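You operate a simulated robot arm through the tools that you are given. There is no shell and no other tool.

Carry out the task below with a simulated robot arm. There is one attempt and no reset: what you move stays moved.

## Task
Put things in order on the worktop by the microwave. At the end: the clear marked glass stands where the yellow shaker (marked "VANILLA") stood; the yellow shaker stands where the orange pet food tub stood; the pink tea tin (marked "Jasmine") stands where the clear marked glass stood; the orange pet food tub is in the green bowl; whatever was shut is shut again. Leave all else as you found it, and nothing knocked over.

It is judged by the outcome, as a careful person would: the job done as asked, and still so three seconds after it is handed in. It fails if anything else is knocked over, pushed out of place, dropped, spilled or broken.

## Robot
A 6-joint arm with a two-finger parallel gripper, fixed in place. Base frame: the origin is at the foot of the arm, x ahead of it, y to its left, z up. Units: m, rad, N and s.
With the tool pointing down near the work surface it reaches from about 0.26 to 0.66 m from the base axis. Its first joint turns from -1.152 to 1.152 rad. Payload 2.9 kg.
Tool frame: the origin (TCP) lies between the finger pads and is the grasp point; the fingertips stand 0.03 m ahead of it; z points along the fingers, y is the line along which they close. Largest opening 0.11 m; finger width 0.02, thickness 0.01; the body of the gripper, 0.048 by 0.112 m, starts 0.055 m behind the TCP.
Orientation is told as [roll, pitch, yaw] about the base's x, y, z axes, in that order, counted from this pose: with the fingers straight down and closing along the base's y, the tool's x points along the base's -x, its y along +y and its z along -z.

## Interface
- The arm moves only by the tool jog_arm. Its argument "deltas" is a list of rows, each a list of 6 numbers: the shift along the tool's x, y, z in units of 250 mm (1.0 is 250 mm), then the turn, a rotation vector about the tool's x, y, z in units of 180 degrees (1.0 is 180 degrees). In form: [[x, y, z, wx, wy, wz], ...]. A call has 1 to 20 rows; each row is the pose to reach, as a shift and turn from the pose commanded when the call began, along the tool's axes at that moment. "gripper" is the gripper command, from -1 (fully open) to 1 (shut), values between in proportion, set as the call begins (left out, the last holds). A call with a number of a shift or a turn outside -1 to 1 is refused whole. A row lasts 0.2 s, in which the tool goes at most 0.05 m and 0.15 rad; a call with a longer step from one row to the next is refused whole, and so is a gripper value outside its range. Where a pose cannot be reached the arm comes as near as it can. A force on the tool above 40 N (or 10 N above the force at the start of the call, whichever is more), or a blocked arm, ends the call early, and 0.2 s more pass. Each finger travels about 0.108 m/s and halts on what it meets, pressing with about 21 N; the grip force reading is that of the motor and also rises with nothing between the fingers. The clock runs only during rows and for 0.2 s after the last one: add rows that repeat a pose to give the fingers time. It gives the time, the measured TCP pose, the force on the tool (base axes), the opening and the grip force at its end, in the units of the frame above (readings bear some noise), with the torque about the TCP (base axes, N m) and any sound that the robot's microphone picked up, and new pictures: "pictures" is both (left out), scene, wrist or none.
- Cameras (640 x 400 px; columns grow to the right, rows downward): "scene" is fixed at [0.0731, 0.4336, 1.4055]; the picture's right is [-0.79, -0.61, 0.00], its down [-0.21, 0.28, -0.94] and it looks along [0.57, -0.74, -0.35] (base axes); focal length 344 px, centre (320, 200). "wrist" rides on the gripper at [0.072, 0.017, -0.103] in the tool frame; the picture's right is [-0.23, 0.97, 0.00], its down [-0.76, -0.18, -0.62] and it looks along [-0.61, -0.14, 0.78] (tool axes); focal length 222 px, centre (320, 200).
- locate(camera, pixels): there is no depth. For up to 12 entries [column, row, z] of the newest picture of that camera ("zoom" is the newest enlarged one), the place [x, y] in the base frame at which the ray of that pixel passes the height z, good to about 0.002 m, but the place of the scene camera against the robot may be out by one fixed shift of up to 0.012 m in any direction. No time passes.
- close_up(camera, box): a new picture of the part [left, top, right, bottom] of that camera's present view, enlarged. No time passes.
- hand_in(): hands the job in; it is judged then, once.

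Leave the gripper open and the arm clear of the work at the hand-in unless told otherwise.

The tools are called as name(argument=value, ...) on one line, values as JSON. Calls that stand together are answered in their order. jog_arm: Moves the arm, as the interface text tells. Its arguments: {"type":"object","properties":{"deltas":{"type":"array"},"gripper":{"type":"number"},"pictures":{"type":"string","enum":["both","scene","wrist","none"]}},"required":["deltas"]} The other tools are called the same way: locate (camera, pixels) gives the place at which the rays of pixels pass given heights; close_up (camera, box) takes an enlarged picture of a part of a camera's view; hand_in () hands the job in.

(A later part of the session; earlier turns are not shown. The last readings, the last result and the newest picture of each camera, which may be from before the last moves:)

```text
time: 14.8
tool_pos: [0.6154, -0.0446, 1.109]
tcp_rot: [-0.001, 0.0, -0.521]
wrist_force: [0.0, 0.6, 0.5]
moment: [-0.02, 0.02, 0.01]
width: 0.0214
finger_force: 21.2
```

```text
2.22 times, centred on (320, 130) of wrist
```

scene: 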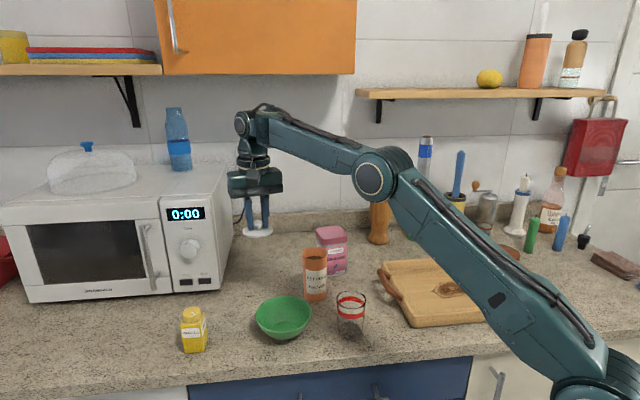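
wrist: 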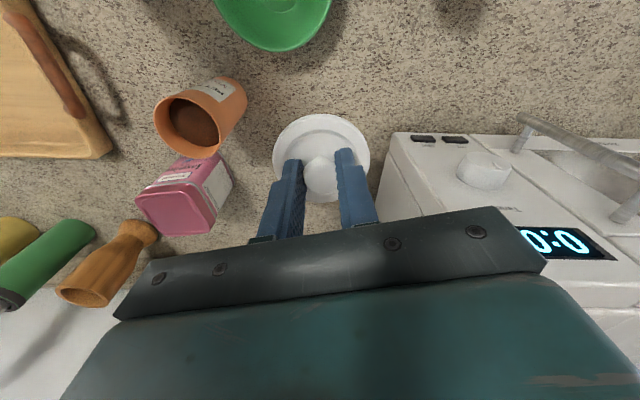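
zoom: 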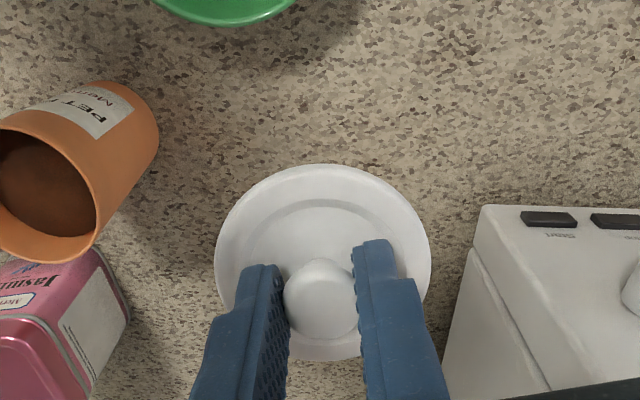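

The tub is open with brown food inside—keep it upright. Now lower the lid over (0.615,-0.045) to z≈0.95, then look before touching down.

locate(camera="wrist", pixels=[[392, 132, 0.885], [392, 132, 0.9], [380, 190, 0.9], [190, 125, 0.985], [190, 125, 0.99]])

jog_arm(deltas=[[0, 0, 0.16, 0, 0, 0], [0, 0, 0.32, 0, 0, 0], [0, 0, 0.48, 0, 0, 0], [0, 0, 0.6, 0, 0, 0], [0, 0, 0.636, 0, 0, 0], [0, 0, 0.636, 0, 0, 0]])

close_up(camera="scene", box=[200, 180, 320, 300])

```text
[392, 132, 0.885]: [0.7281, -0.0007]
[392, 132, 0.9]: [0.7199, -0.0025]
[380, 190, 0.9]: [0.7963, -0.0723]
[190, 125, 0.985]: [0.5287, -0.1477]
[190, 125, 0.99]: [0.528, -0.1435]
```

```text
time: 16.2
tool_pos: [0.6148, -0.0456, 0.949]
tcp_rot: [-0.001, 0.0, -0.525]
wrist_force: [-0.5, -0.5, -0.9]
moment: [-0.02, -0.02, 0.0]
width: 0.0214
finger_force: 21.3
```

scene: 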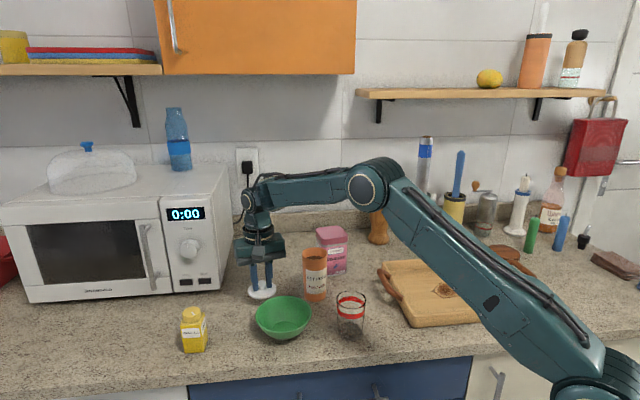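
wrist: 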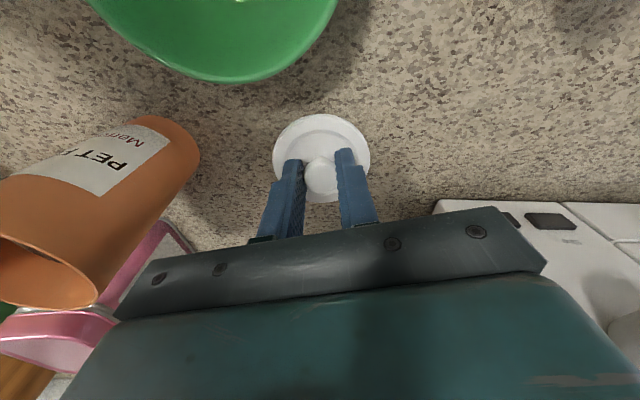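

```text
3.33 times, centred on (260, 240) of scene
```

zoom: 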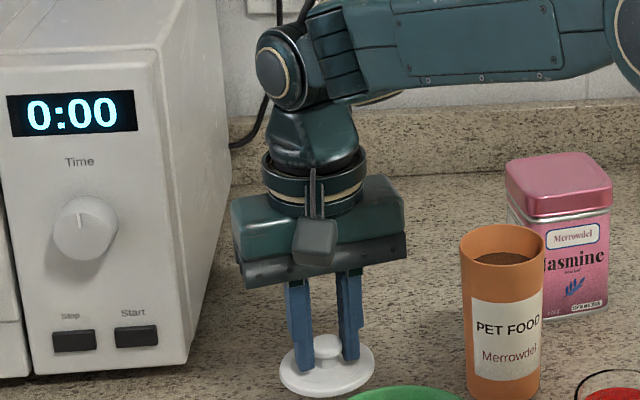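

Lid hovers about 1–2 cm above the worktop. I lower in small 2 mm rows and watch the force.

jog_arm(deltas=[[0, 0, 0.008, 0, 0, 0], [0, 0, 0.016, 0, 0, 0], [0, 0, 0.024, 0, 0, 0], [0, 0, 0.032, 0, 0, 0]], pictures="none")

close_up(camera="scene", box=[230, 250, 300, 310])

```text
time: 17.2
tool_pos: [0.6137, -0.0454, 0.9406]
tcp_rot: [0.0, -0.001, -0.525]
wrist_force: [0.8, -0.4, -0.8]
moment: [0.0, -0.03, 0.0]
width: 0.0212
finger_force: 21.1
```

```text
6.67 times, centred on (265, 280) of scene
```

zoom: 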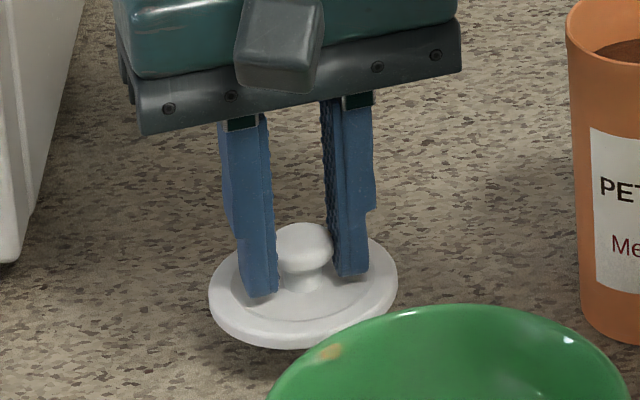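

No contact yet. Continue lowering by another 8 mm in 1.5–2 mm rows.

jog_arm(deltas=[[0, 0, 0.006, 0, 0, 0], [0, 0, 0.012, 0, 0, 0], [0, 0, 0.018, 0, 0, 0], [0, 0, 0.024, 0, 0, 0]], pictures="none")

close_up(camera="scene", box=[230, 250, 300, 310])

```text
time: 18.2
tool_pos: [0.6152, -0.044, 0.9354]
tcp_rot: [0.0, -0.001, -0.523]
wrist_force: [0.7, -0.3, -0.4]
moment: [0.0, 0.0, -0.02]
width: 0.0215
finger_force: 20.9
```

```text
6.67 times, centred on (265, 280) of scene
```

zoom: 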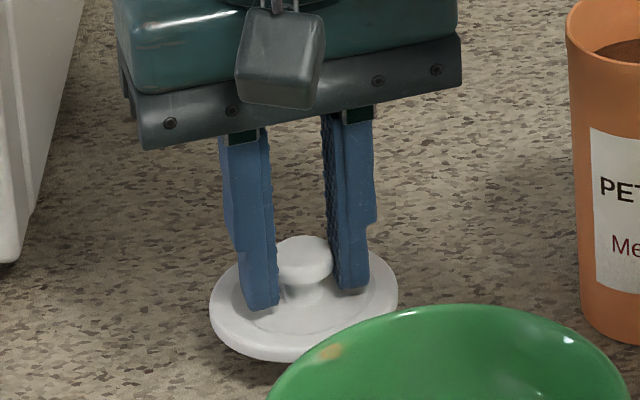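

Still free (force ≈0). Lower another 6 mm in 1.5 mm rows.

jog_arm(deltas=[[0, 0, 0.006, 0, 0, 0], [0, 0, 0.012, 0, 0, 0], [0, 0, 0.018, 0, 0, 0], [0, 0, 0.024, 0, 0, 0]], pictures="none")

close_up(camera="scene", box=[230, 250, 300, 310])

```text
time: 19.2
tool_pos: [0.6147, -0.0447, 0.9301]
tcp_rot: [0.0, 0.0, -0.524]
wrist_force: [0.4, -0.7, -0.1]
moment: [0.0, 0.02, 0.02]
width: 0.0213
finger_force: 20.9
```

```text
6.67 times, centred on (265, 280) of scene
```

zoom: 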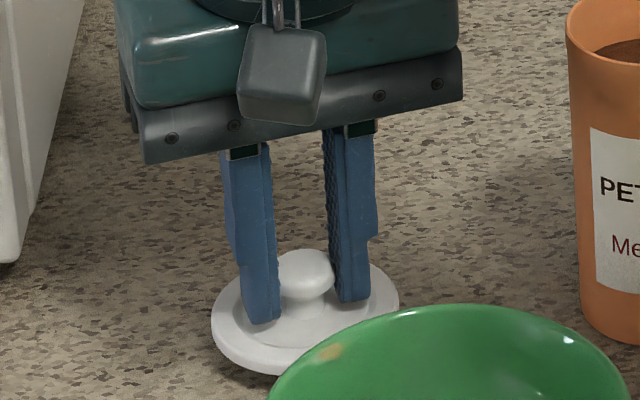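

Still no contact. Another 6 mm in 1.5 mm rows.

jog_arm(deltas=[[0, 0, 0.006, 0, 0, 0], [0, 0, 0.012, 0, 0, 0], [0, 0, 0.018, 0, 0, 0], [0, 0, 0.024, 0, 0, 0]], pictures="none")

close_up(camera="scene", box=[230, 250, 300, 310])

```text
time: 20.2
tool_pos: [0.615, -0.0458, 0.9226]
tcp_rot: [0.0, 0.0, -0.522]
wrist_force: [-1.0, -0.1, 2.4]
moment: [-0.02, 0.05, 0.04]
width: 0.0217
finger_force: 21.2
```

```text
6.67 times, centred on (265, 280) of scene
```

zoom: 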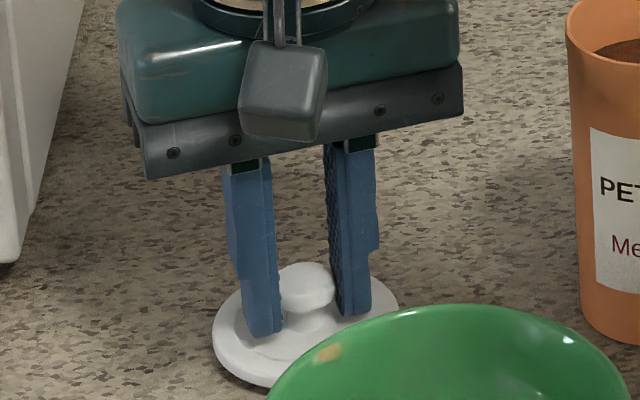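

Contact felt (Fz 2.4 N): the lid rests on the worktop. Open the fingers a little (to ~60 mm), then rise straight up.

jog_arm(deltas=[[0, 0, 0, 0, 0, 0], [0, 0, 0, 0, 0, 0], [0, 0, 0, 0, 0, 0], [0, 0, -0.08, 0, 0, 0], [0, 0, -0.24, 0, 0, 0], [0, 0, -0.42, 0, 0, 0], [0, 0, -0.6, 0, 0, 0], [0, 0, -0.68, 0, 0, 0], [0, 0, -0.68, 0, 0, 0]], gripper=-0.1)

close_up(camera="scene", box=[200, 230, 380, 350])

close_up(camera="wrist", box=[260, 80, 400, 180])

```text
time: 22.2
tool_pos: [0.6155, -0.0458, 1.0945]
tcp_rot: [0.0, 0.0, -0.525]
wrist_force: [-0.1, 0.9, -0.4]
moment: [0.0, -0.01, -0.01]
width: 0.0604
finger_force: 0.0
```

scene: 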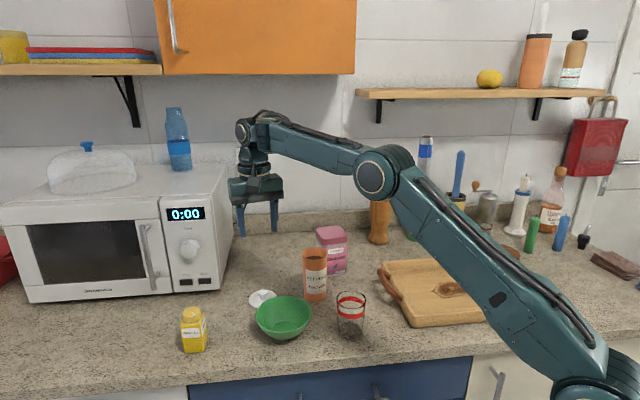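
wrist: 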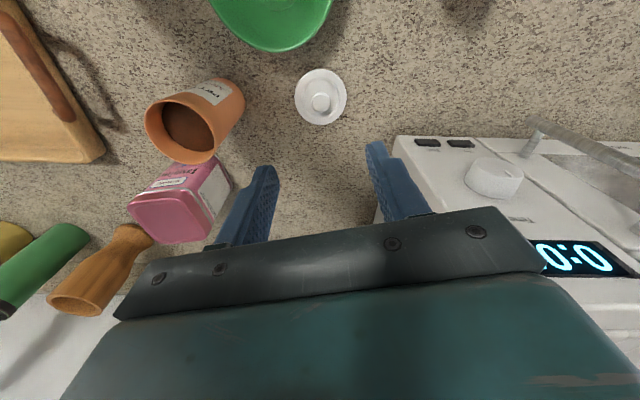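

```text
3.33 times, centred on (290, 290) of scene
```

zoom: 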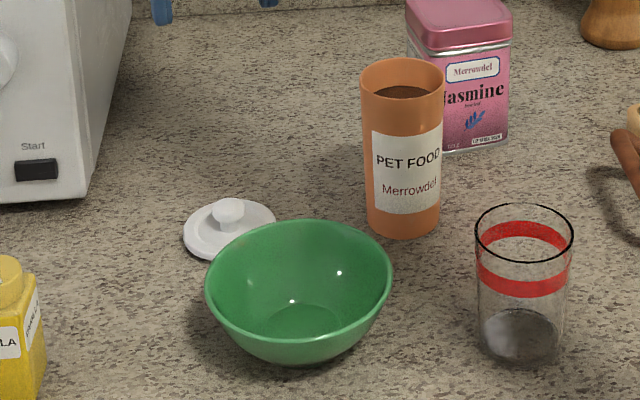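

```text
4.00 times, centred on (330, 130) of wrist
```

zoom: 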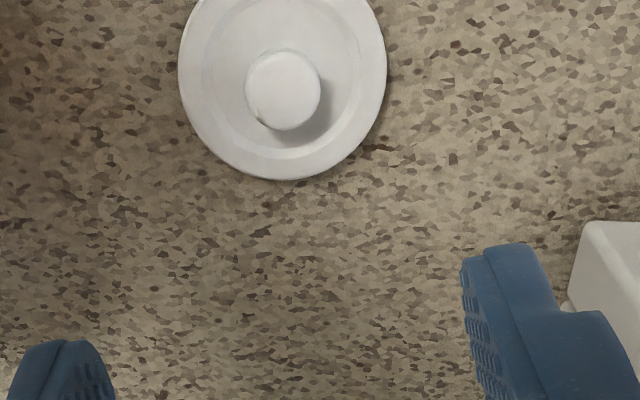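

Lid parked safely. Now move back above the tub at (0.530,-0.142) with the fingers fully open, still high.

jog_arm(deltas=[[0.0341, -0.1675, 0, 0, 0, 0], [0.0683, -0.335, 0, 0, 0, 0], [0.1024, -0.5026, 0, 0, 0, 0], [0.1024, -0.5026, 0, 0, 0, 0]], gripper=-1, pictures="wrist")

close_up(camera="wrist", box=[240, 70, 400, 170])

```text
time: 23.2
tool_pos: [0.5305, -0.1425, 1.0924]
tcp_rot: [-0.001, 0.001, -0.523]
wrist_force: [-0.1, 0.8, 0.1]
moment: [0.0, 0.04, -0.02]
width: 0.1099
finger_force: 0.0
```

wrist: 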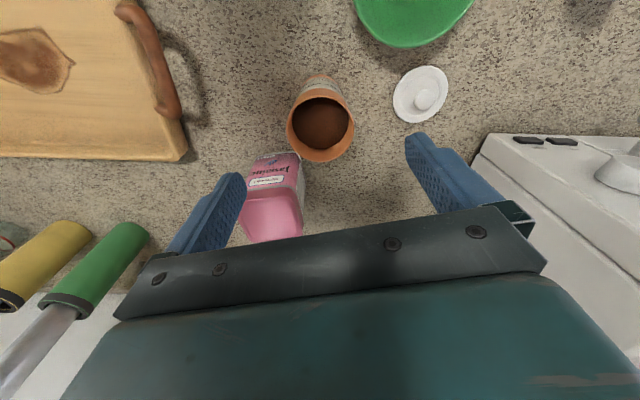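

```text
4.00 times, centred on (320, 120) of wrist
```

zoom: 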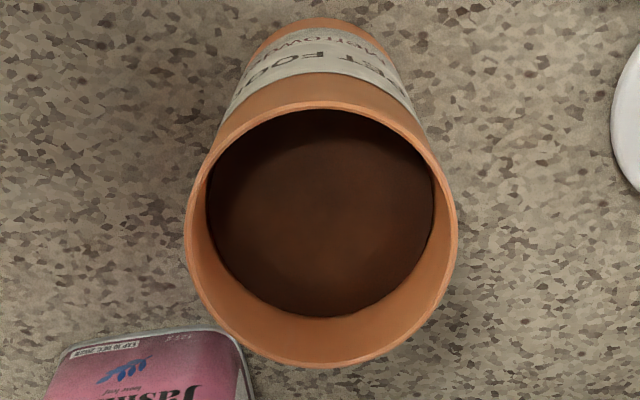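

The rim centre is at about (320.3,128.8). Check its location at z=0.9945 and then descend.

locate(camera="wrist", pixels=[[320.25, 128.75, 0.9945], [320.25, 128.75, 0.985], [307.5, 106, 0.9945], [286.5, 127, 0.9945], [354, 128, 0.9945]])

```text
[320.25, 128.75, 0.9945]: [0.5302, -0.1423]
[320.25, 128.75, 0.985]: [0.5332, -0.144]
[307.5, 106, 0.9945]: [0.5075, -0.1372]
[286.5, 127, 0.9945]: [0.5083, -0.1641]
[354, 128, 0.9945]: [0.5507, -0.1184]
```

Tub centre confirmed at (0.530,-0.142), right under the TCP. Descend to z≈0.965.

jog_arm(deltas=[[0, 0, 0.13, 0, 0, 0], [0, 0, 0.26, 0, 0, 0], [0, 0, 0.39, 0, 0, 0], [0, 0, 0.5, 0, 0, 0], [0, 0, 0.516, 0, 0, 0], [0, 0, 0.516, 0, 0, 0]])

close_up(camera="scene", box=[270, 200, 370, 310])

```text
time: 24.6
tool_pos: [0.5297, -0.1409, 0.9633]
tcp_rot: [0.0, 0.002, -0.523]
wrist_force: [0.5, -0.4, 0.8]
moment: [-0.02, -0.02, 0.04]
width: 0.1099
finger_force: 0.0
```

scene: 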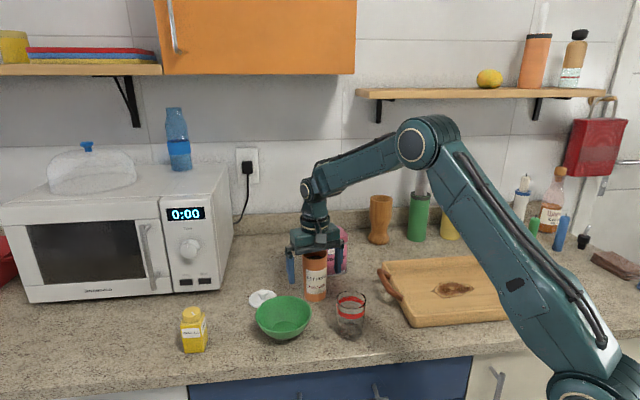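
wrist: 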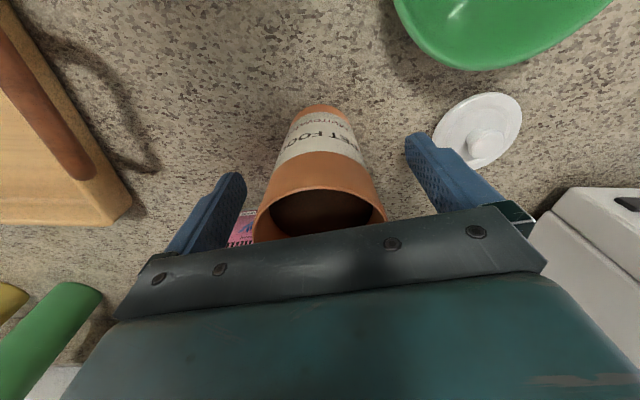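

```text
3.64 times, centred on (320, 255) of scene
```

zoom: 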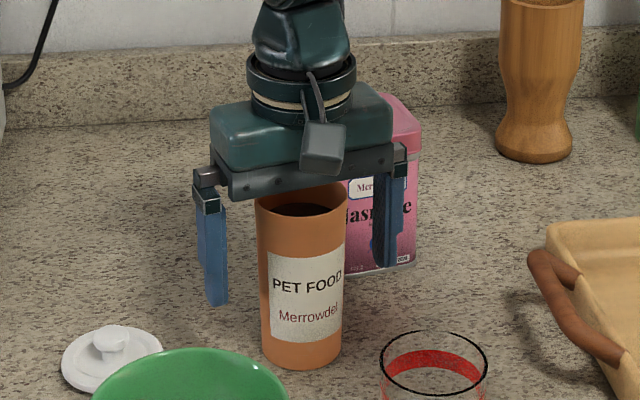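

Fingers straddle the body well with clearance above the rim. Close the gripper on the body.

jog_arm(deltas=[[0, 0, 0, 0, 0, 0], [0, 0, 0, 0, 0, 0], [0, 0, 0, 0, 0, 0], [0, 0, 0, 0, 0, 0]], gripper=1, pictures="wrist")

```text
time: 25.6
tool_pos: [0.5294, -0.1411, 0.9636]
tcp_rot: [0.001, 0.0, -0.524]
wrist_force: [0.6, 1.2, -0.7]
moment: [0.04, -0.02, 0.0]
width: 0.0606
finger_force: 21.0
```

wrist: 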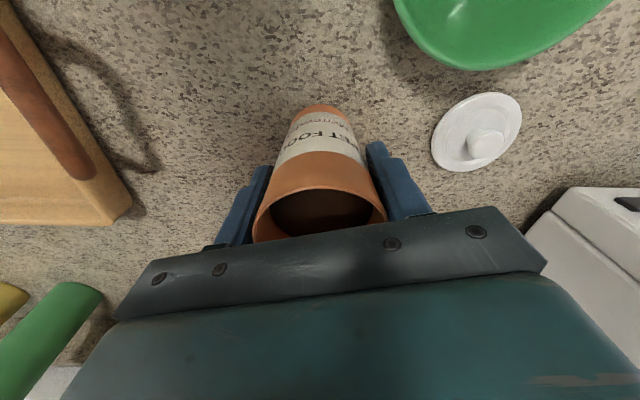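

Held at 60.6 mm. Lift 12 mm and check it comes up level.

jog_arm(deltas=[[0, 0, -0.016, 0, 0, 0], [0, 0, -0.032, 0, 0, 0], [0, 0, -0.048, 0, 0, 0], [0, 0, -0.048, 0, 0, 0]], pictures="none")

close_up(camera="scene", box=[270, 200, 370, 310])

```text
time: 26.6
tool_pos: [0.5304, -0.1406, 0.9756]
tcp_rot: [0.0, 0.0, -0.523]
wrist_force: [0.1, 0.2, -1.2]
moment: [0.0, 0.02, -0.01]
width: 0.0609
finger_force: 21.2
```

```text
3.64 times, centred on (320, 255) of scene
```

zoom: 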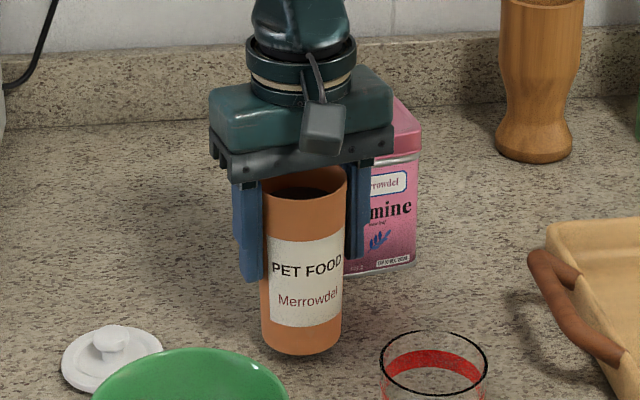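

The tub came off the worktop. It looks slightly tilted in this picture; check from the wrist camera.

close_up(camera="wrist", box=[220, 80, 420, 260])

close_up(camera="scene", box=[290, 225, 350, 310])

```text
2.22 times, centred on (320, 170) of wrist
```

zoom: 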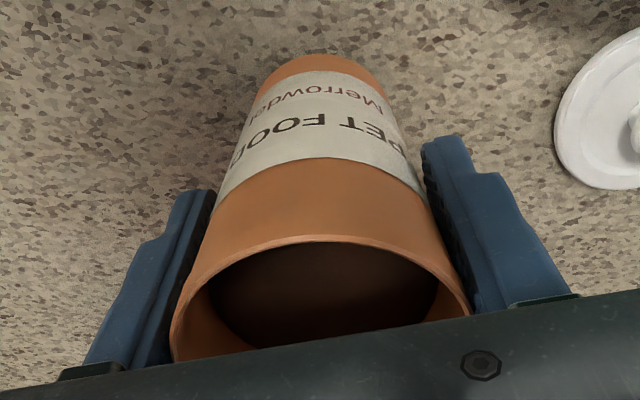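

```text
4.71 times, centred on (320, 268) of scene
```

zoom: 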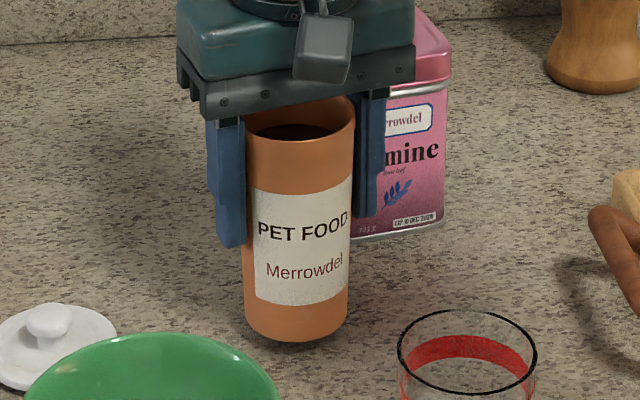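

Only a negligible tilt. Now raise to z≈1.05 (tub bottom above the bowl rim) and move over the bowl at ≈(0.5015,-0.001).

jog_arm(deltas=[[0, 0, -0.15, 0, 0, 0], [0, 0, -0.3, 0, 0, 0], [0.0947, 0.107, -0.3, 0, 0, 0], [0.1894, 0.214, -0.3, 0, 0, 0], [0.2841, 0.321, -0.3, 0, 0, 0], [0.3788, 0.428, -0.3, 0, 0, 0], [0.3788, 0.428, -0.3, 0, 0, 0], [0.3788, 0.428, -0.3, 0, 0, 0]])

close_up(camera="scene", box=[220, 200, 360, 350])

close_up(camera="wrist", box=[200, 40, 440, 220])

```text
time: 28.4
tool_pos: [0.5019, -0.0021, 1.0516]
tcp_rot: [0.0, -0.001, -0.523]
wrist_force: [-0.3, 0.0, -1.6]
moment: [0.01, 0.02, -0.02]
width: 0.0611
finger_force: 20.9
```

scene: 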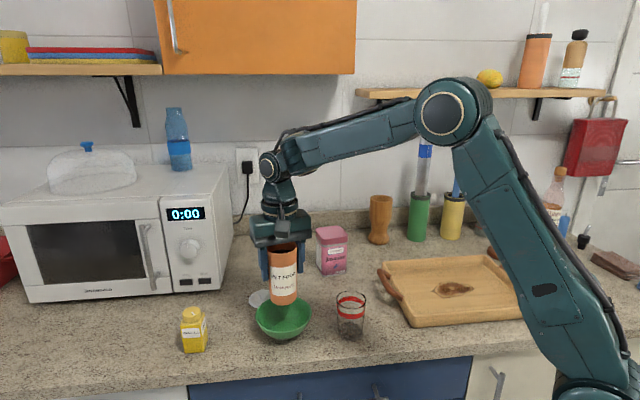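
wrist: 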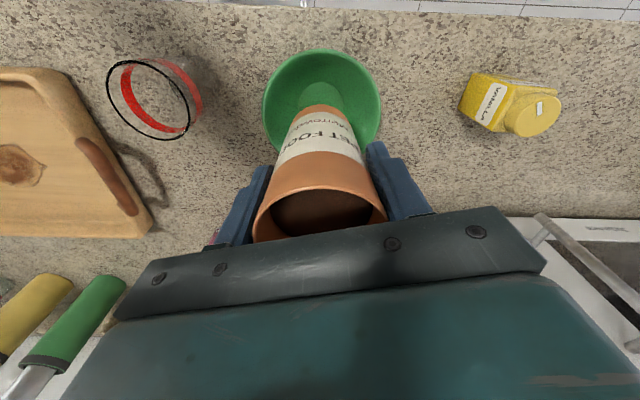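

```text
2.67 times, centred on (290, 275) of scene
```

zoom: 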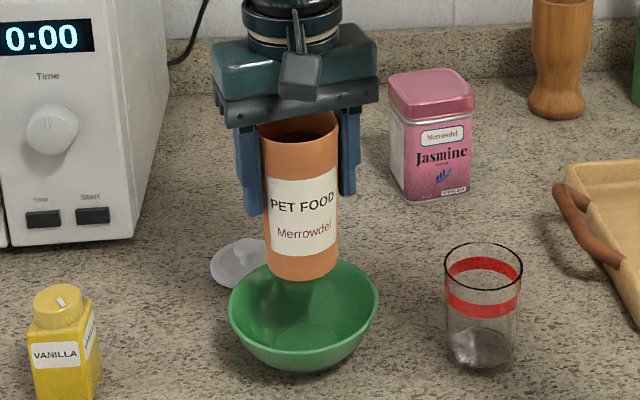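

```text
2.22 times, centred on (320, 130) of wrist
```

zoom: 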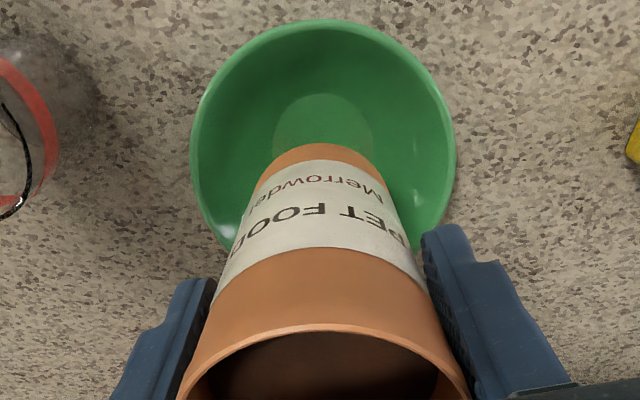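

Laterally aligned with the bowl. Check bowl centre using the floor disc (321,132) and rim extremes at z≈0.935.

locate(camera="wrist", pixels=[[321.1, 132.3, 0.886], [261.5, 107, 0.935], [381.7, 107, 0.935], [321, 50.5, 0.935], [321, 113, 0.88]])

```text
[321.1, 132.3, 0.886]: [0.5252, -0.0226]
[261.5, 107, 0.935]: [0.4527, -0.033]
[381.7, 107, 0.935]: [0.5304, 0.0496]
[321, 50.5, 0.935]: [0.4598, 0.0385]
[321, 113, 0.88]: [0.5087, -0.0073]
```

The tub is within ~2 mm of the bowl's centre. Lower to z≈0.985 first, then feel for contact in small steps.

jog_arm(deltas=[[0, 0, 0.07, 0, 0, 0], [0, 0, 0.14, 0, 0, 0], [0, 0, 0.21, 0, 0, 0], [0, 0, 0.268, 0, 0, 0], [0, 0, 0.268, 0, 0, 0]])

close_up(camera="scene", box=[220, 200, 360, 350])

close_up(camera="wrist", box=[200, 40, 440, 220])

```text
time: 29.6
tool_pos: [0.5015, -0.0016, 0.9831]
tcp_rot: [-0.001, -0.001, -0.525]
wrist_force: [0.0, 0.1, -2.3]
moment: [-0.01, 0.05, 0.01]
width: 0.0611
finger_force: 21.7
```

scene: 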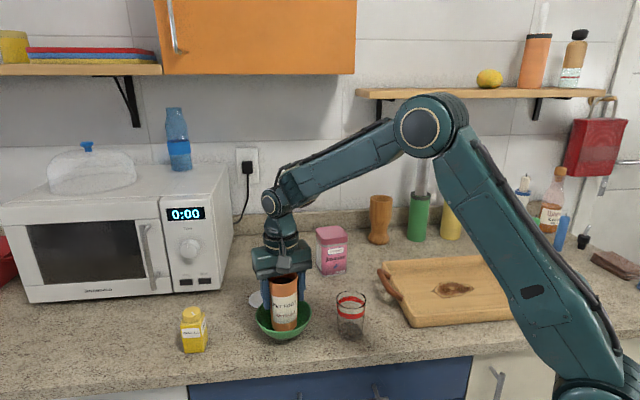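
wrist: 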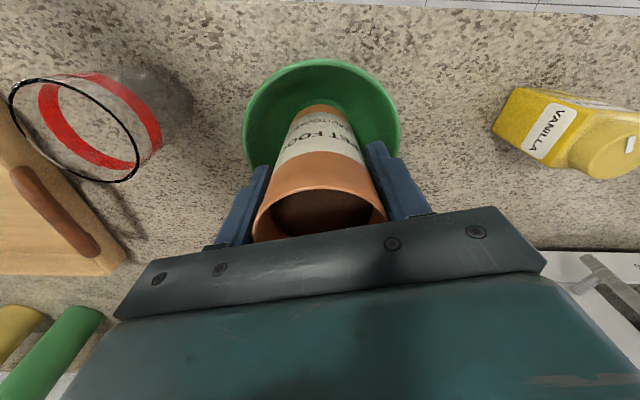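

```text
2.67 times, centred on (290, 275) of scene
```

zoom: 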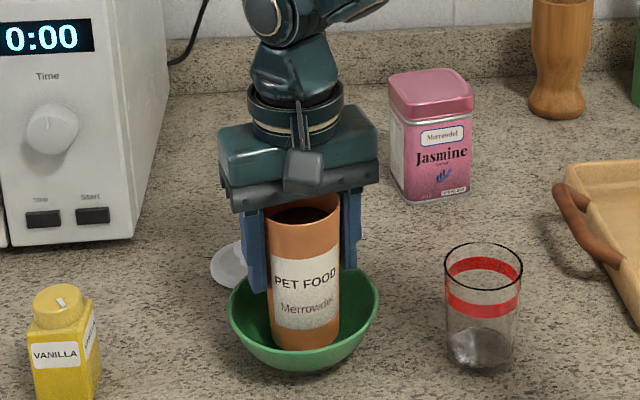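

```text
2.22 times, centred on (320, 130) of wrist
```

zoom: 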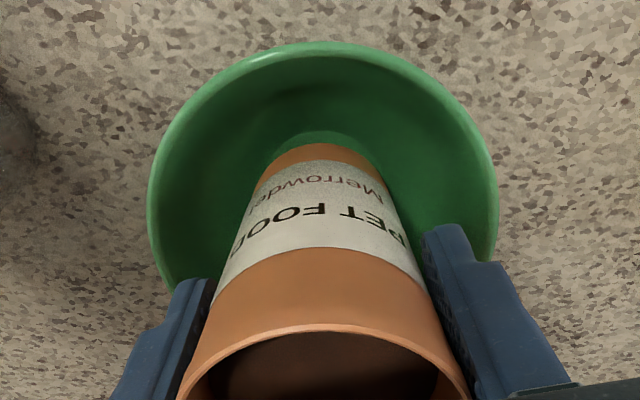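

The tub is inside the bowl, centred. Lower in 1.5 mm steps watching force.

jog_arm(deltas=[[0, 0, 0.006, 0, 0, 0], [0, 0, 0.012, 0, 0, 0], [0, 0, 0.018, 0, 0, 0], [0, 0, 0.024, 0, 0, 0]], pictures="none")

```text
time: 30.6
tool_pos: [0.5013, -0.002, 0.9772]
tcp_rot: [0.0, 0.0, -0.525]
wrist_force: [1.3, 0.0, -2.6]
moment: [0.01, 0.03, 0.0]
width: 0.0607
finger_force: 20.9
```

Still hanging free (Fz ≈ -2.6 N is the tub's weight). Continue 1 mm per row.

jog_arm(deltas=[[0, 0, 0.004, 0, 0, 0], [0, 0, 0.008, 0, 0, 0], [0, 0, 0.012, 0, 0, 0]], pictures="none")

```text
time: 31.4
tool_pos: [0.5021, -0.0006, 0.9749]
tcp_rot: [-0.002, 0.0, -0.523]
wrist_force: [-1.4, 2.8, 1.1]
moment: [0.14, 0.08, -0.02]
width: 0.061
finger_force: 21.4
```

Contact (Fz rose to +1.1, sideways −x/+y): the tub touches the bowl wall on its +x/−y side. Shift 2 mm toward −x/+y and lower 1 mm further.

jog_arm(deltas=[[0.004, 0.002, 0, 0, 0, 0], [0.0068, 0.0045, 0, 0, 0, 0], [0.0068, 0.0045, 0.004, 0, 0, 0], [0.0068, 0.0045, 0.004, 0, 0, 0]])

close_up(camera="scene", box=[220, 200, 360, 350])

close_up(camera="wrist", box=[200, 40, 440, 220])

```text
time: 32.4
tool_pos: [0.5008, -0.0003, 0.9745]
tcp_rot: [0.001, -0.002, -0.524]
wrist_force: [0.4, -1.7, 2.4]
moment: [-0.19, -0.06, 0.01]
width: 0.061
finger_force: 21.4
```

scene: 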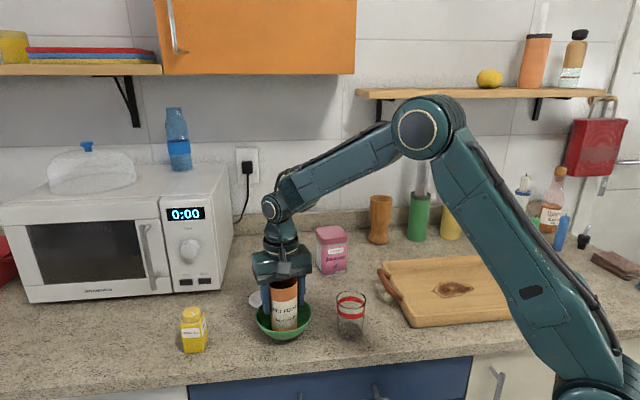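
wrist: 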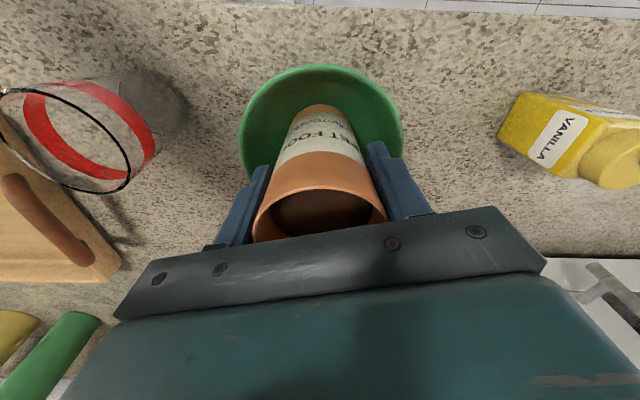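

```text
2.67 times, centred on (290, 275) of scene
```

zoom: 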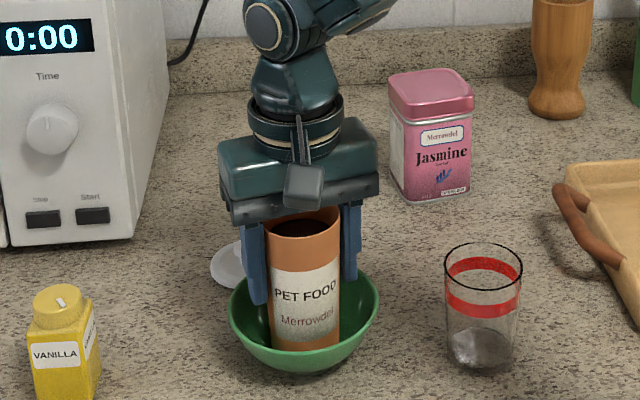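

```text
2.22 times, centred on (320, 130) of wrist
```

zoom: 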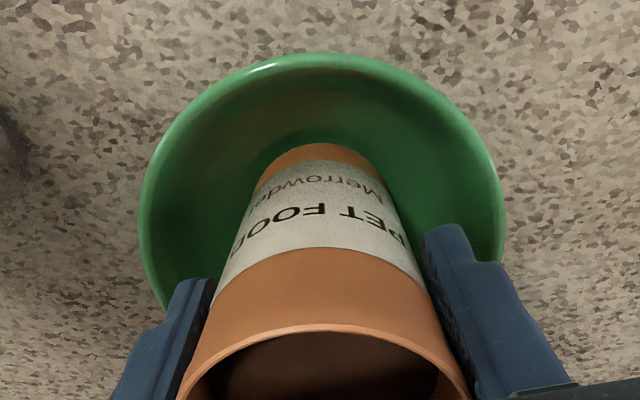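

Now touching the opposite side slightly, so the centre is in between. Shift back ~0.8 mm, then open moderately (to ~85 mm) so the tub settles.

jog_arm(deltas=[[-0.0028, -0.0018, 0, 0, 0, 0], [-0.0028, -0.0018, 0, 0, 0, 0]], pictures="none")

```text
time: 33.0
tool_pos: [0.5007, -0.0003, 0.9742]
tcp_rot: [0.003, 0.001, -0.522]
wrist_force: [-1.2, 3.9, 4.2]
moment: [0.17, 0.12, 0.02]
width: 0.061
finger_force: 20.7
```

Forces are small and flip with sub-millimetre shifts, so the tub is seated. Open the gripper to ~85 mm.

jog_arm(deltas=[[0.001, 0.001, 0, 0, 0, 0], [0.001, 0.001, 0, 0, 0, 0], [0.001, 0.001, 0, 0, 0, 0], [0.001, 0.001, 0, 0, 0, 0]], gripper=-0.55)

close_up(camera="scene", box=[220, 200, 360, 350])

close_up(camera="wrist", box=[200, 40, 440, 220])

```text
time: 34.0
tool_pos: [0.4993, 0.0003, 0.9734]
tcp_rot: [0.0, 0.001, -0.523]
wrist_force: [-0.4, -0.2, 0.5]
moment: [-0.02, 0.01, -0.01]
width: 0.0854
finger_force: 0.0
```

scene: 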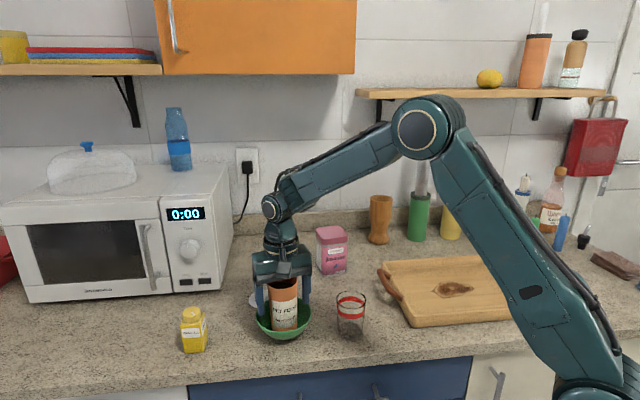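
wrist: 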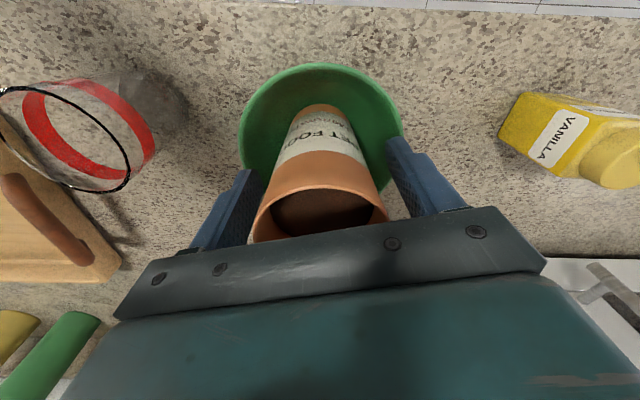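

```text
2.67 times, centred on (290, 275) of scene
```

zoom: 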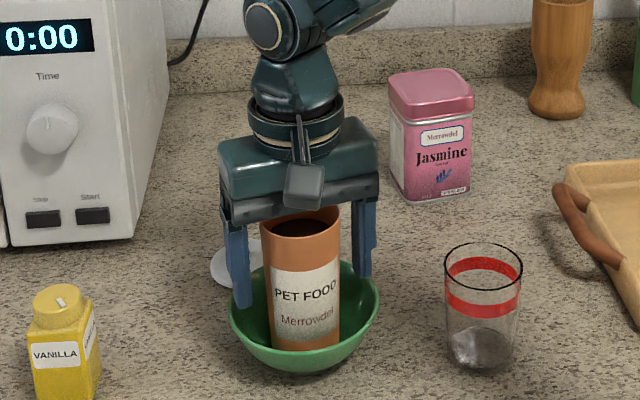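

```text
2.22 times, centred on (320, 130) of wrist
```

zoom: 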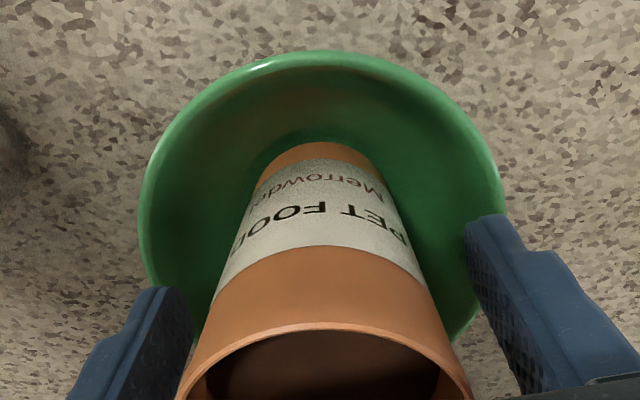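

The tub stands upright in the bowl. Rise straight up 12 cm.

jog_arm(deltas=[[0, 0, -0.06, 0, 0, 0], [0, 0, -0.16, 0, 0, 0], [0, 0, -0.32, 0, 0, 0], [0, 0, -0.48, 0, 0, 0], [0, 0, -0.48, 0, 0, 0]])

close_up(camera="scene", box=[220, 220, 360, 350])

close_up(camera="wrist", box=[240, 50, 400, 150])

```text
time: 35.2
tool_pos: [0.5009, -0.0001, 1.0934]
tcp_rot: [0.0, 0.002, -0.525]
wrist_force: [-0.1, -0.3, -0.4]
moment: [0.0, -0.02, -0.02]
width: 0.0854
finger_force: 0.0
```

scene: 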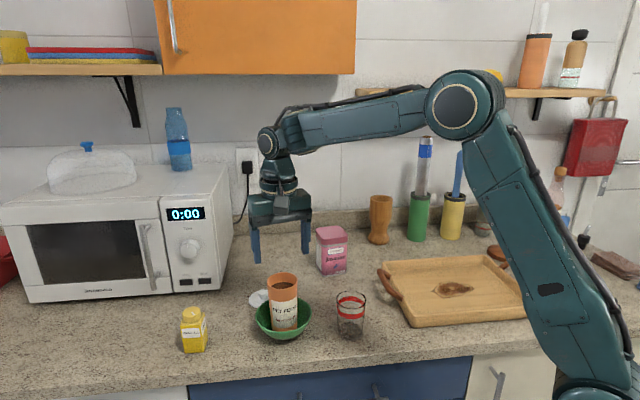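
wrist: 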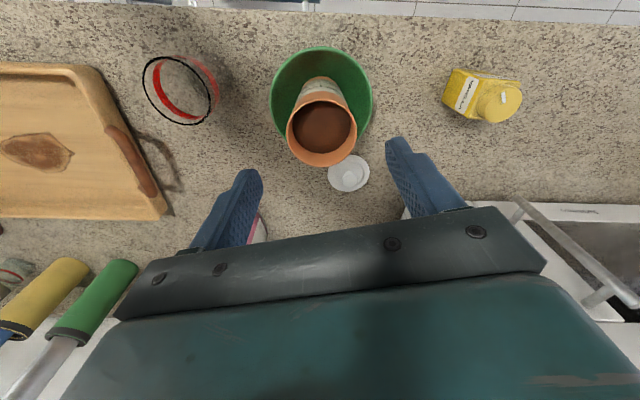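

```text
3.08 times, centred on (290, 285) of scene
```

zoom: 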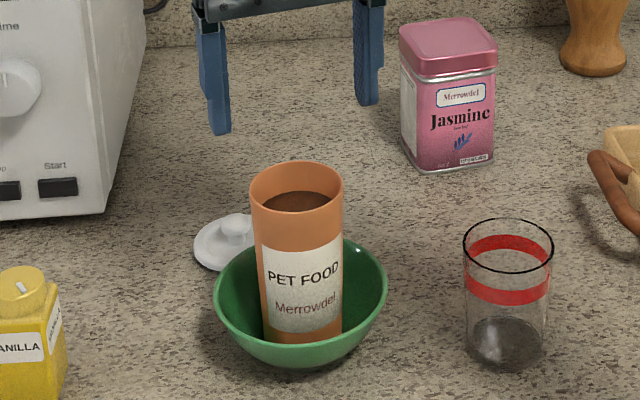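

```text
4.00 times, centred on (320, 100) of wrist
```

zoom: 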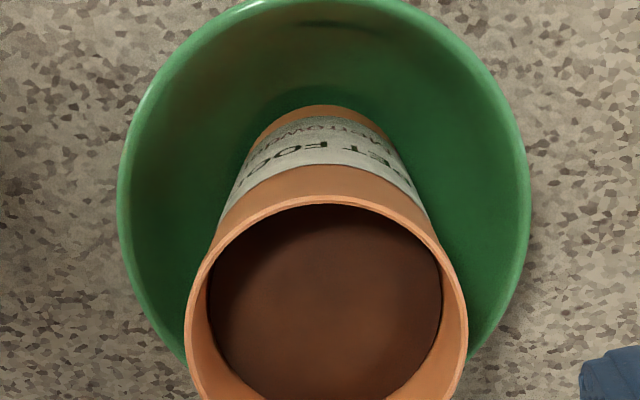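

Tub is settled upright in the bowl. Now fetch the lid: move above (0.615,-0.045) with the gripper opened to 60 mm.

jog_arm(deltas=[[-0.1628, 0.0247, 0, 0, 0, 0], [-0.3256, 0.0493, 0, 0, 0, 0], [-0.4884, 0.074, 0, 0, 0, 0], [-0.4884, 0.074, 0, 0, 0, 0]], gripper=-0.1, pictures="wrist")

close_up(camera="wrist", box=[260, 50, 400, 150])

```text
time: 36.2
tool_pos: [0.6156, -0.0459, 1.0924]
tcp_rot: [0.0, 0.001, -0.524]
wrist_force: [0.1, 0.2, 0.1]
moment: [-0.03, -0.04, -0.02]
width: 0.0608
finger_force: 0.1
```

wrist: 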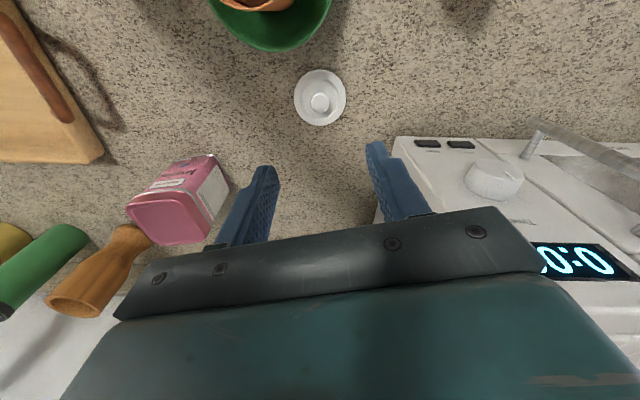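

```text
4.00 times, centred on (330, 100) of wrist
```

zoom: 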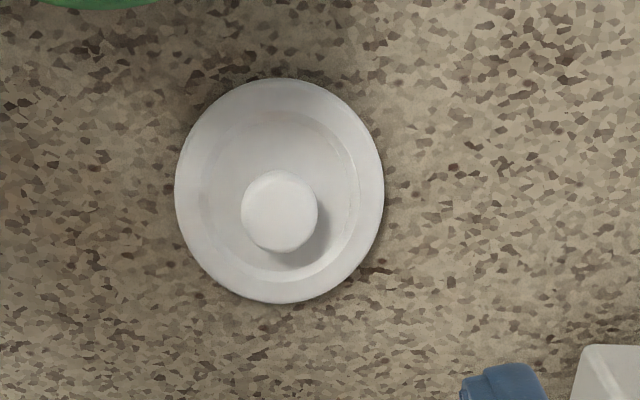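

locate(camera="wrist", pixels=[[319.9, 102.75, 0.905], [320, 97.5, 0.888]])

```text
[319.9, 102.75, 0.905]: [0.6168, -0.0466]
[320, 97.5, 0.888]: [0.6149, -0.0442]
```

The knob is directly below. Descend to the same gripping height as before (~0.925), slowing at the end.

jog_arm(deltas=[[0, 0, 0.16, 0, 0, 0], [0, 0, 0.32, 0, 0, 0], [0, 0, 0.46, 0, 0, 0], [0, 0, 0.58, 0, 0, 0], [0, 0, 0.64, 0, 0, 0], [0, 0, 0.664, 0, 0, 0], [0, 0, 0.676, 0, 0, 0], [0, 0, 0.676, 0, 0, 0]], pictures="wrist")

close_up(camera="scene", box=[220, 240, 300, 310])

```text
time: 38.0
tool_pos: [0.616, -0.0458, 0.9247]
tcp_rot: [0.001, -0.001, -0.524]
wrist_force: [-0.5, -0.5, -0.2]
moment: [0.01, 0.01, 0.0]
width: 0.0604
finger_force: 0.1
```

wrist: 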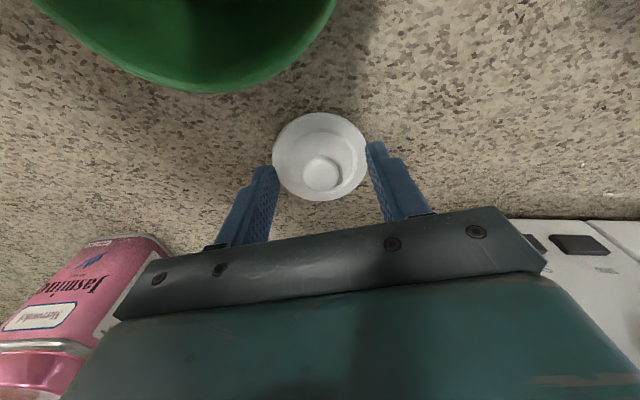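

```text
5.71 times, centred on (260, 275) of scene
```

zoom: 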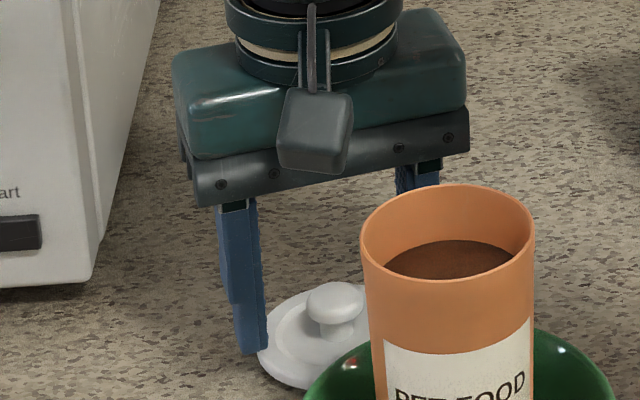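

Fingers straddle the lid's knob, clear of everything. Close.

jog_arm(deltas=[[0, 0, 0, 0, 0, 0], [0, 0, 0, 0, 0, 0], [0, 0, 0, 0, 0, 0], [0, 0, 0, 0, 0, 0]], gripper=1, pictures="wrist")

close_up(camera="wrist", box=[240, 90, 400, 210])

```text
time: 39.0
tool_pos: [0.6155, -0.046, 0.925]
tcp_rot: [0.0, -0.001, -0.523]
wrist_force: [0.4, 0.0, -0.5]
moment: [0.03, 0.0, 0.01]
width: 0.021
finger_force: 21.1
```

wrist: 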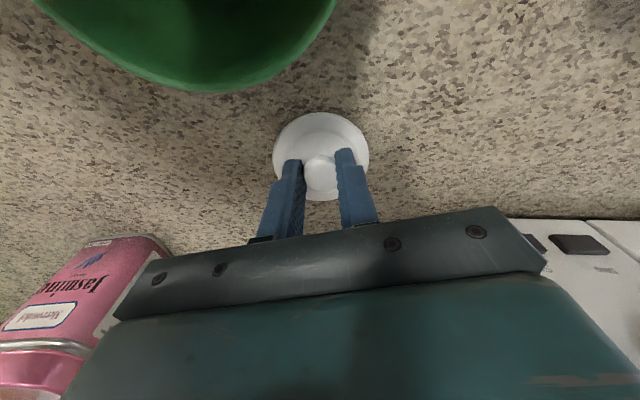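

```text
3.33 times, centred on (320, 150) of wrist
```

zoom: 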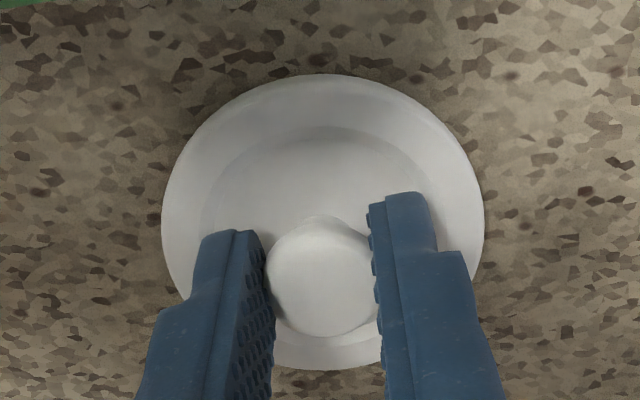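

Knob gripped as before. Lift the lid to z≈1.095 and go to a waypoint (0.565,-0.025) from which the wrist camera can see the tub's rim for precise alignment.

jog_arm(deltas=[[0, 0, -0.06, 0, 0, 0], [0, 0, -0.2, 0, 0, 0], [0, 0, -0.36, 0, 0, 0], [0, 0, -0.52, 0, 0, 0], [0, 0, -0.68, 0, 0, 0], [0.1066, -0.0154, -0.68, 0, 0, 0], [0.2132, -0.0308, -0.68, 0, 0, 0], [0.2132, -0.0308, -0.68, 0, 0, 0]])

close_up(camera="wrist", box=[200, 0, 440, 150])

```text
time: 40.8
tool_pos: [0.5653, -0.0255, 1.0937]
tcp_rot: [-0.001, 0.0, -0.525]
wrist_force: [0.1, -0.5, 0.7]
moment: [0.0, 0.01, 0.01]
width: 0.0216
finger_force: 20.9
```

scene: 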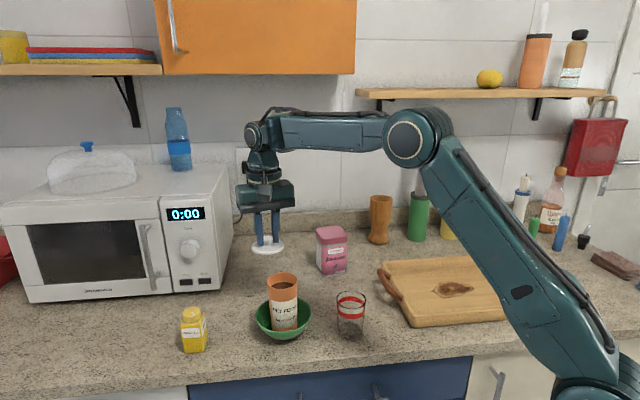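
wrist: 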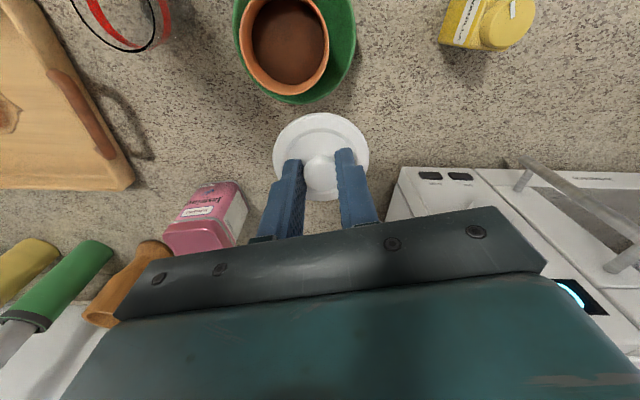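

```text
2.67 times, centred on (320, 75) of wrist
```

zoom: 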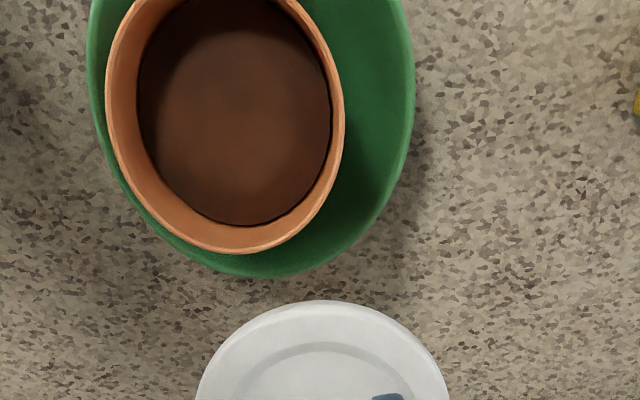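

The tub rim is visible. I locate several points on its outer rim at z=1.004 to fit its centre.

locate(camera="wrist", pixels=[[239.4, 43.1, 1.004], [252.5, 75, 1.004], [284.4, 94.5, 1.004], [314.4, 80.6, 1.004], [328.6, 45, 1.004], [321, 15, 1.004], [244, 10, 1.004]])

close_up(camera="wrist", box=[220, 0, 380, 100])

```text
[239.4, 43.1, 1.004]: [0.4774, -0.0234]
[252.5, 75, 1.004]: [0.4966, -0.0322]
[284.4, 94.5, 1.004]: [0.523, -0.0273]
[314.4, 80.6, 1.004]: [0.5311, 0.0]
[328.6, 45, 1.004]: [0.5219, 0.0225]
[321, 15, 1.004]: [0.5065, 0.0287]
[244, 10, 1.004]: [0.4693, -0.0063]
```

```text
4.00 times, centred on (300, 50) of wrist
```

zoom: 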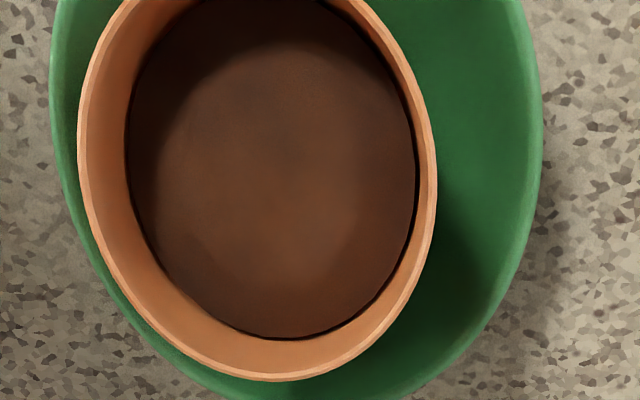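

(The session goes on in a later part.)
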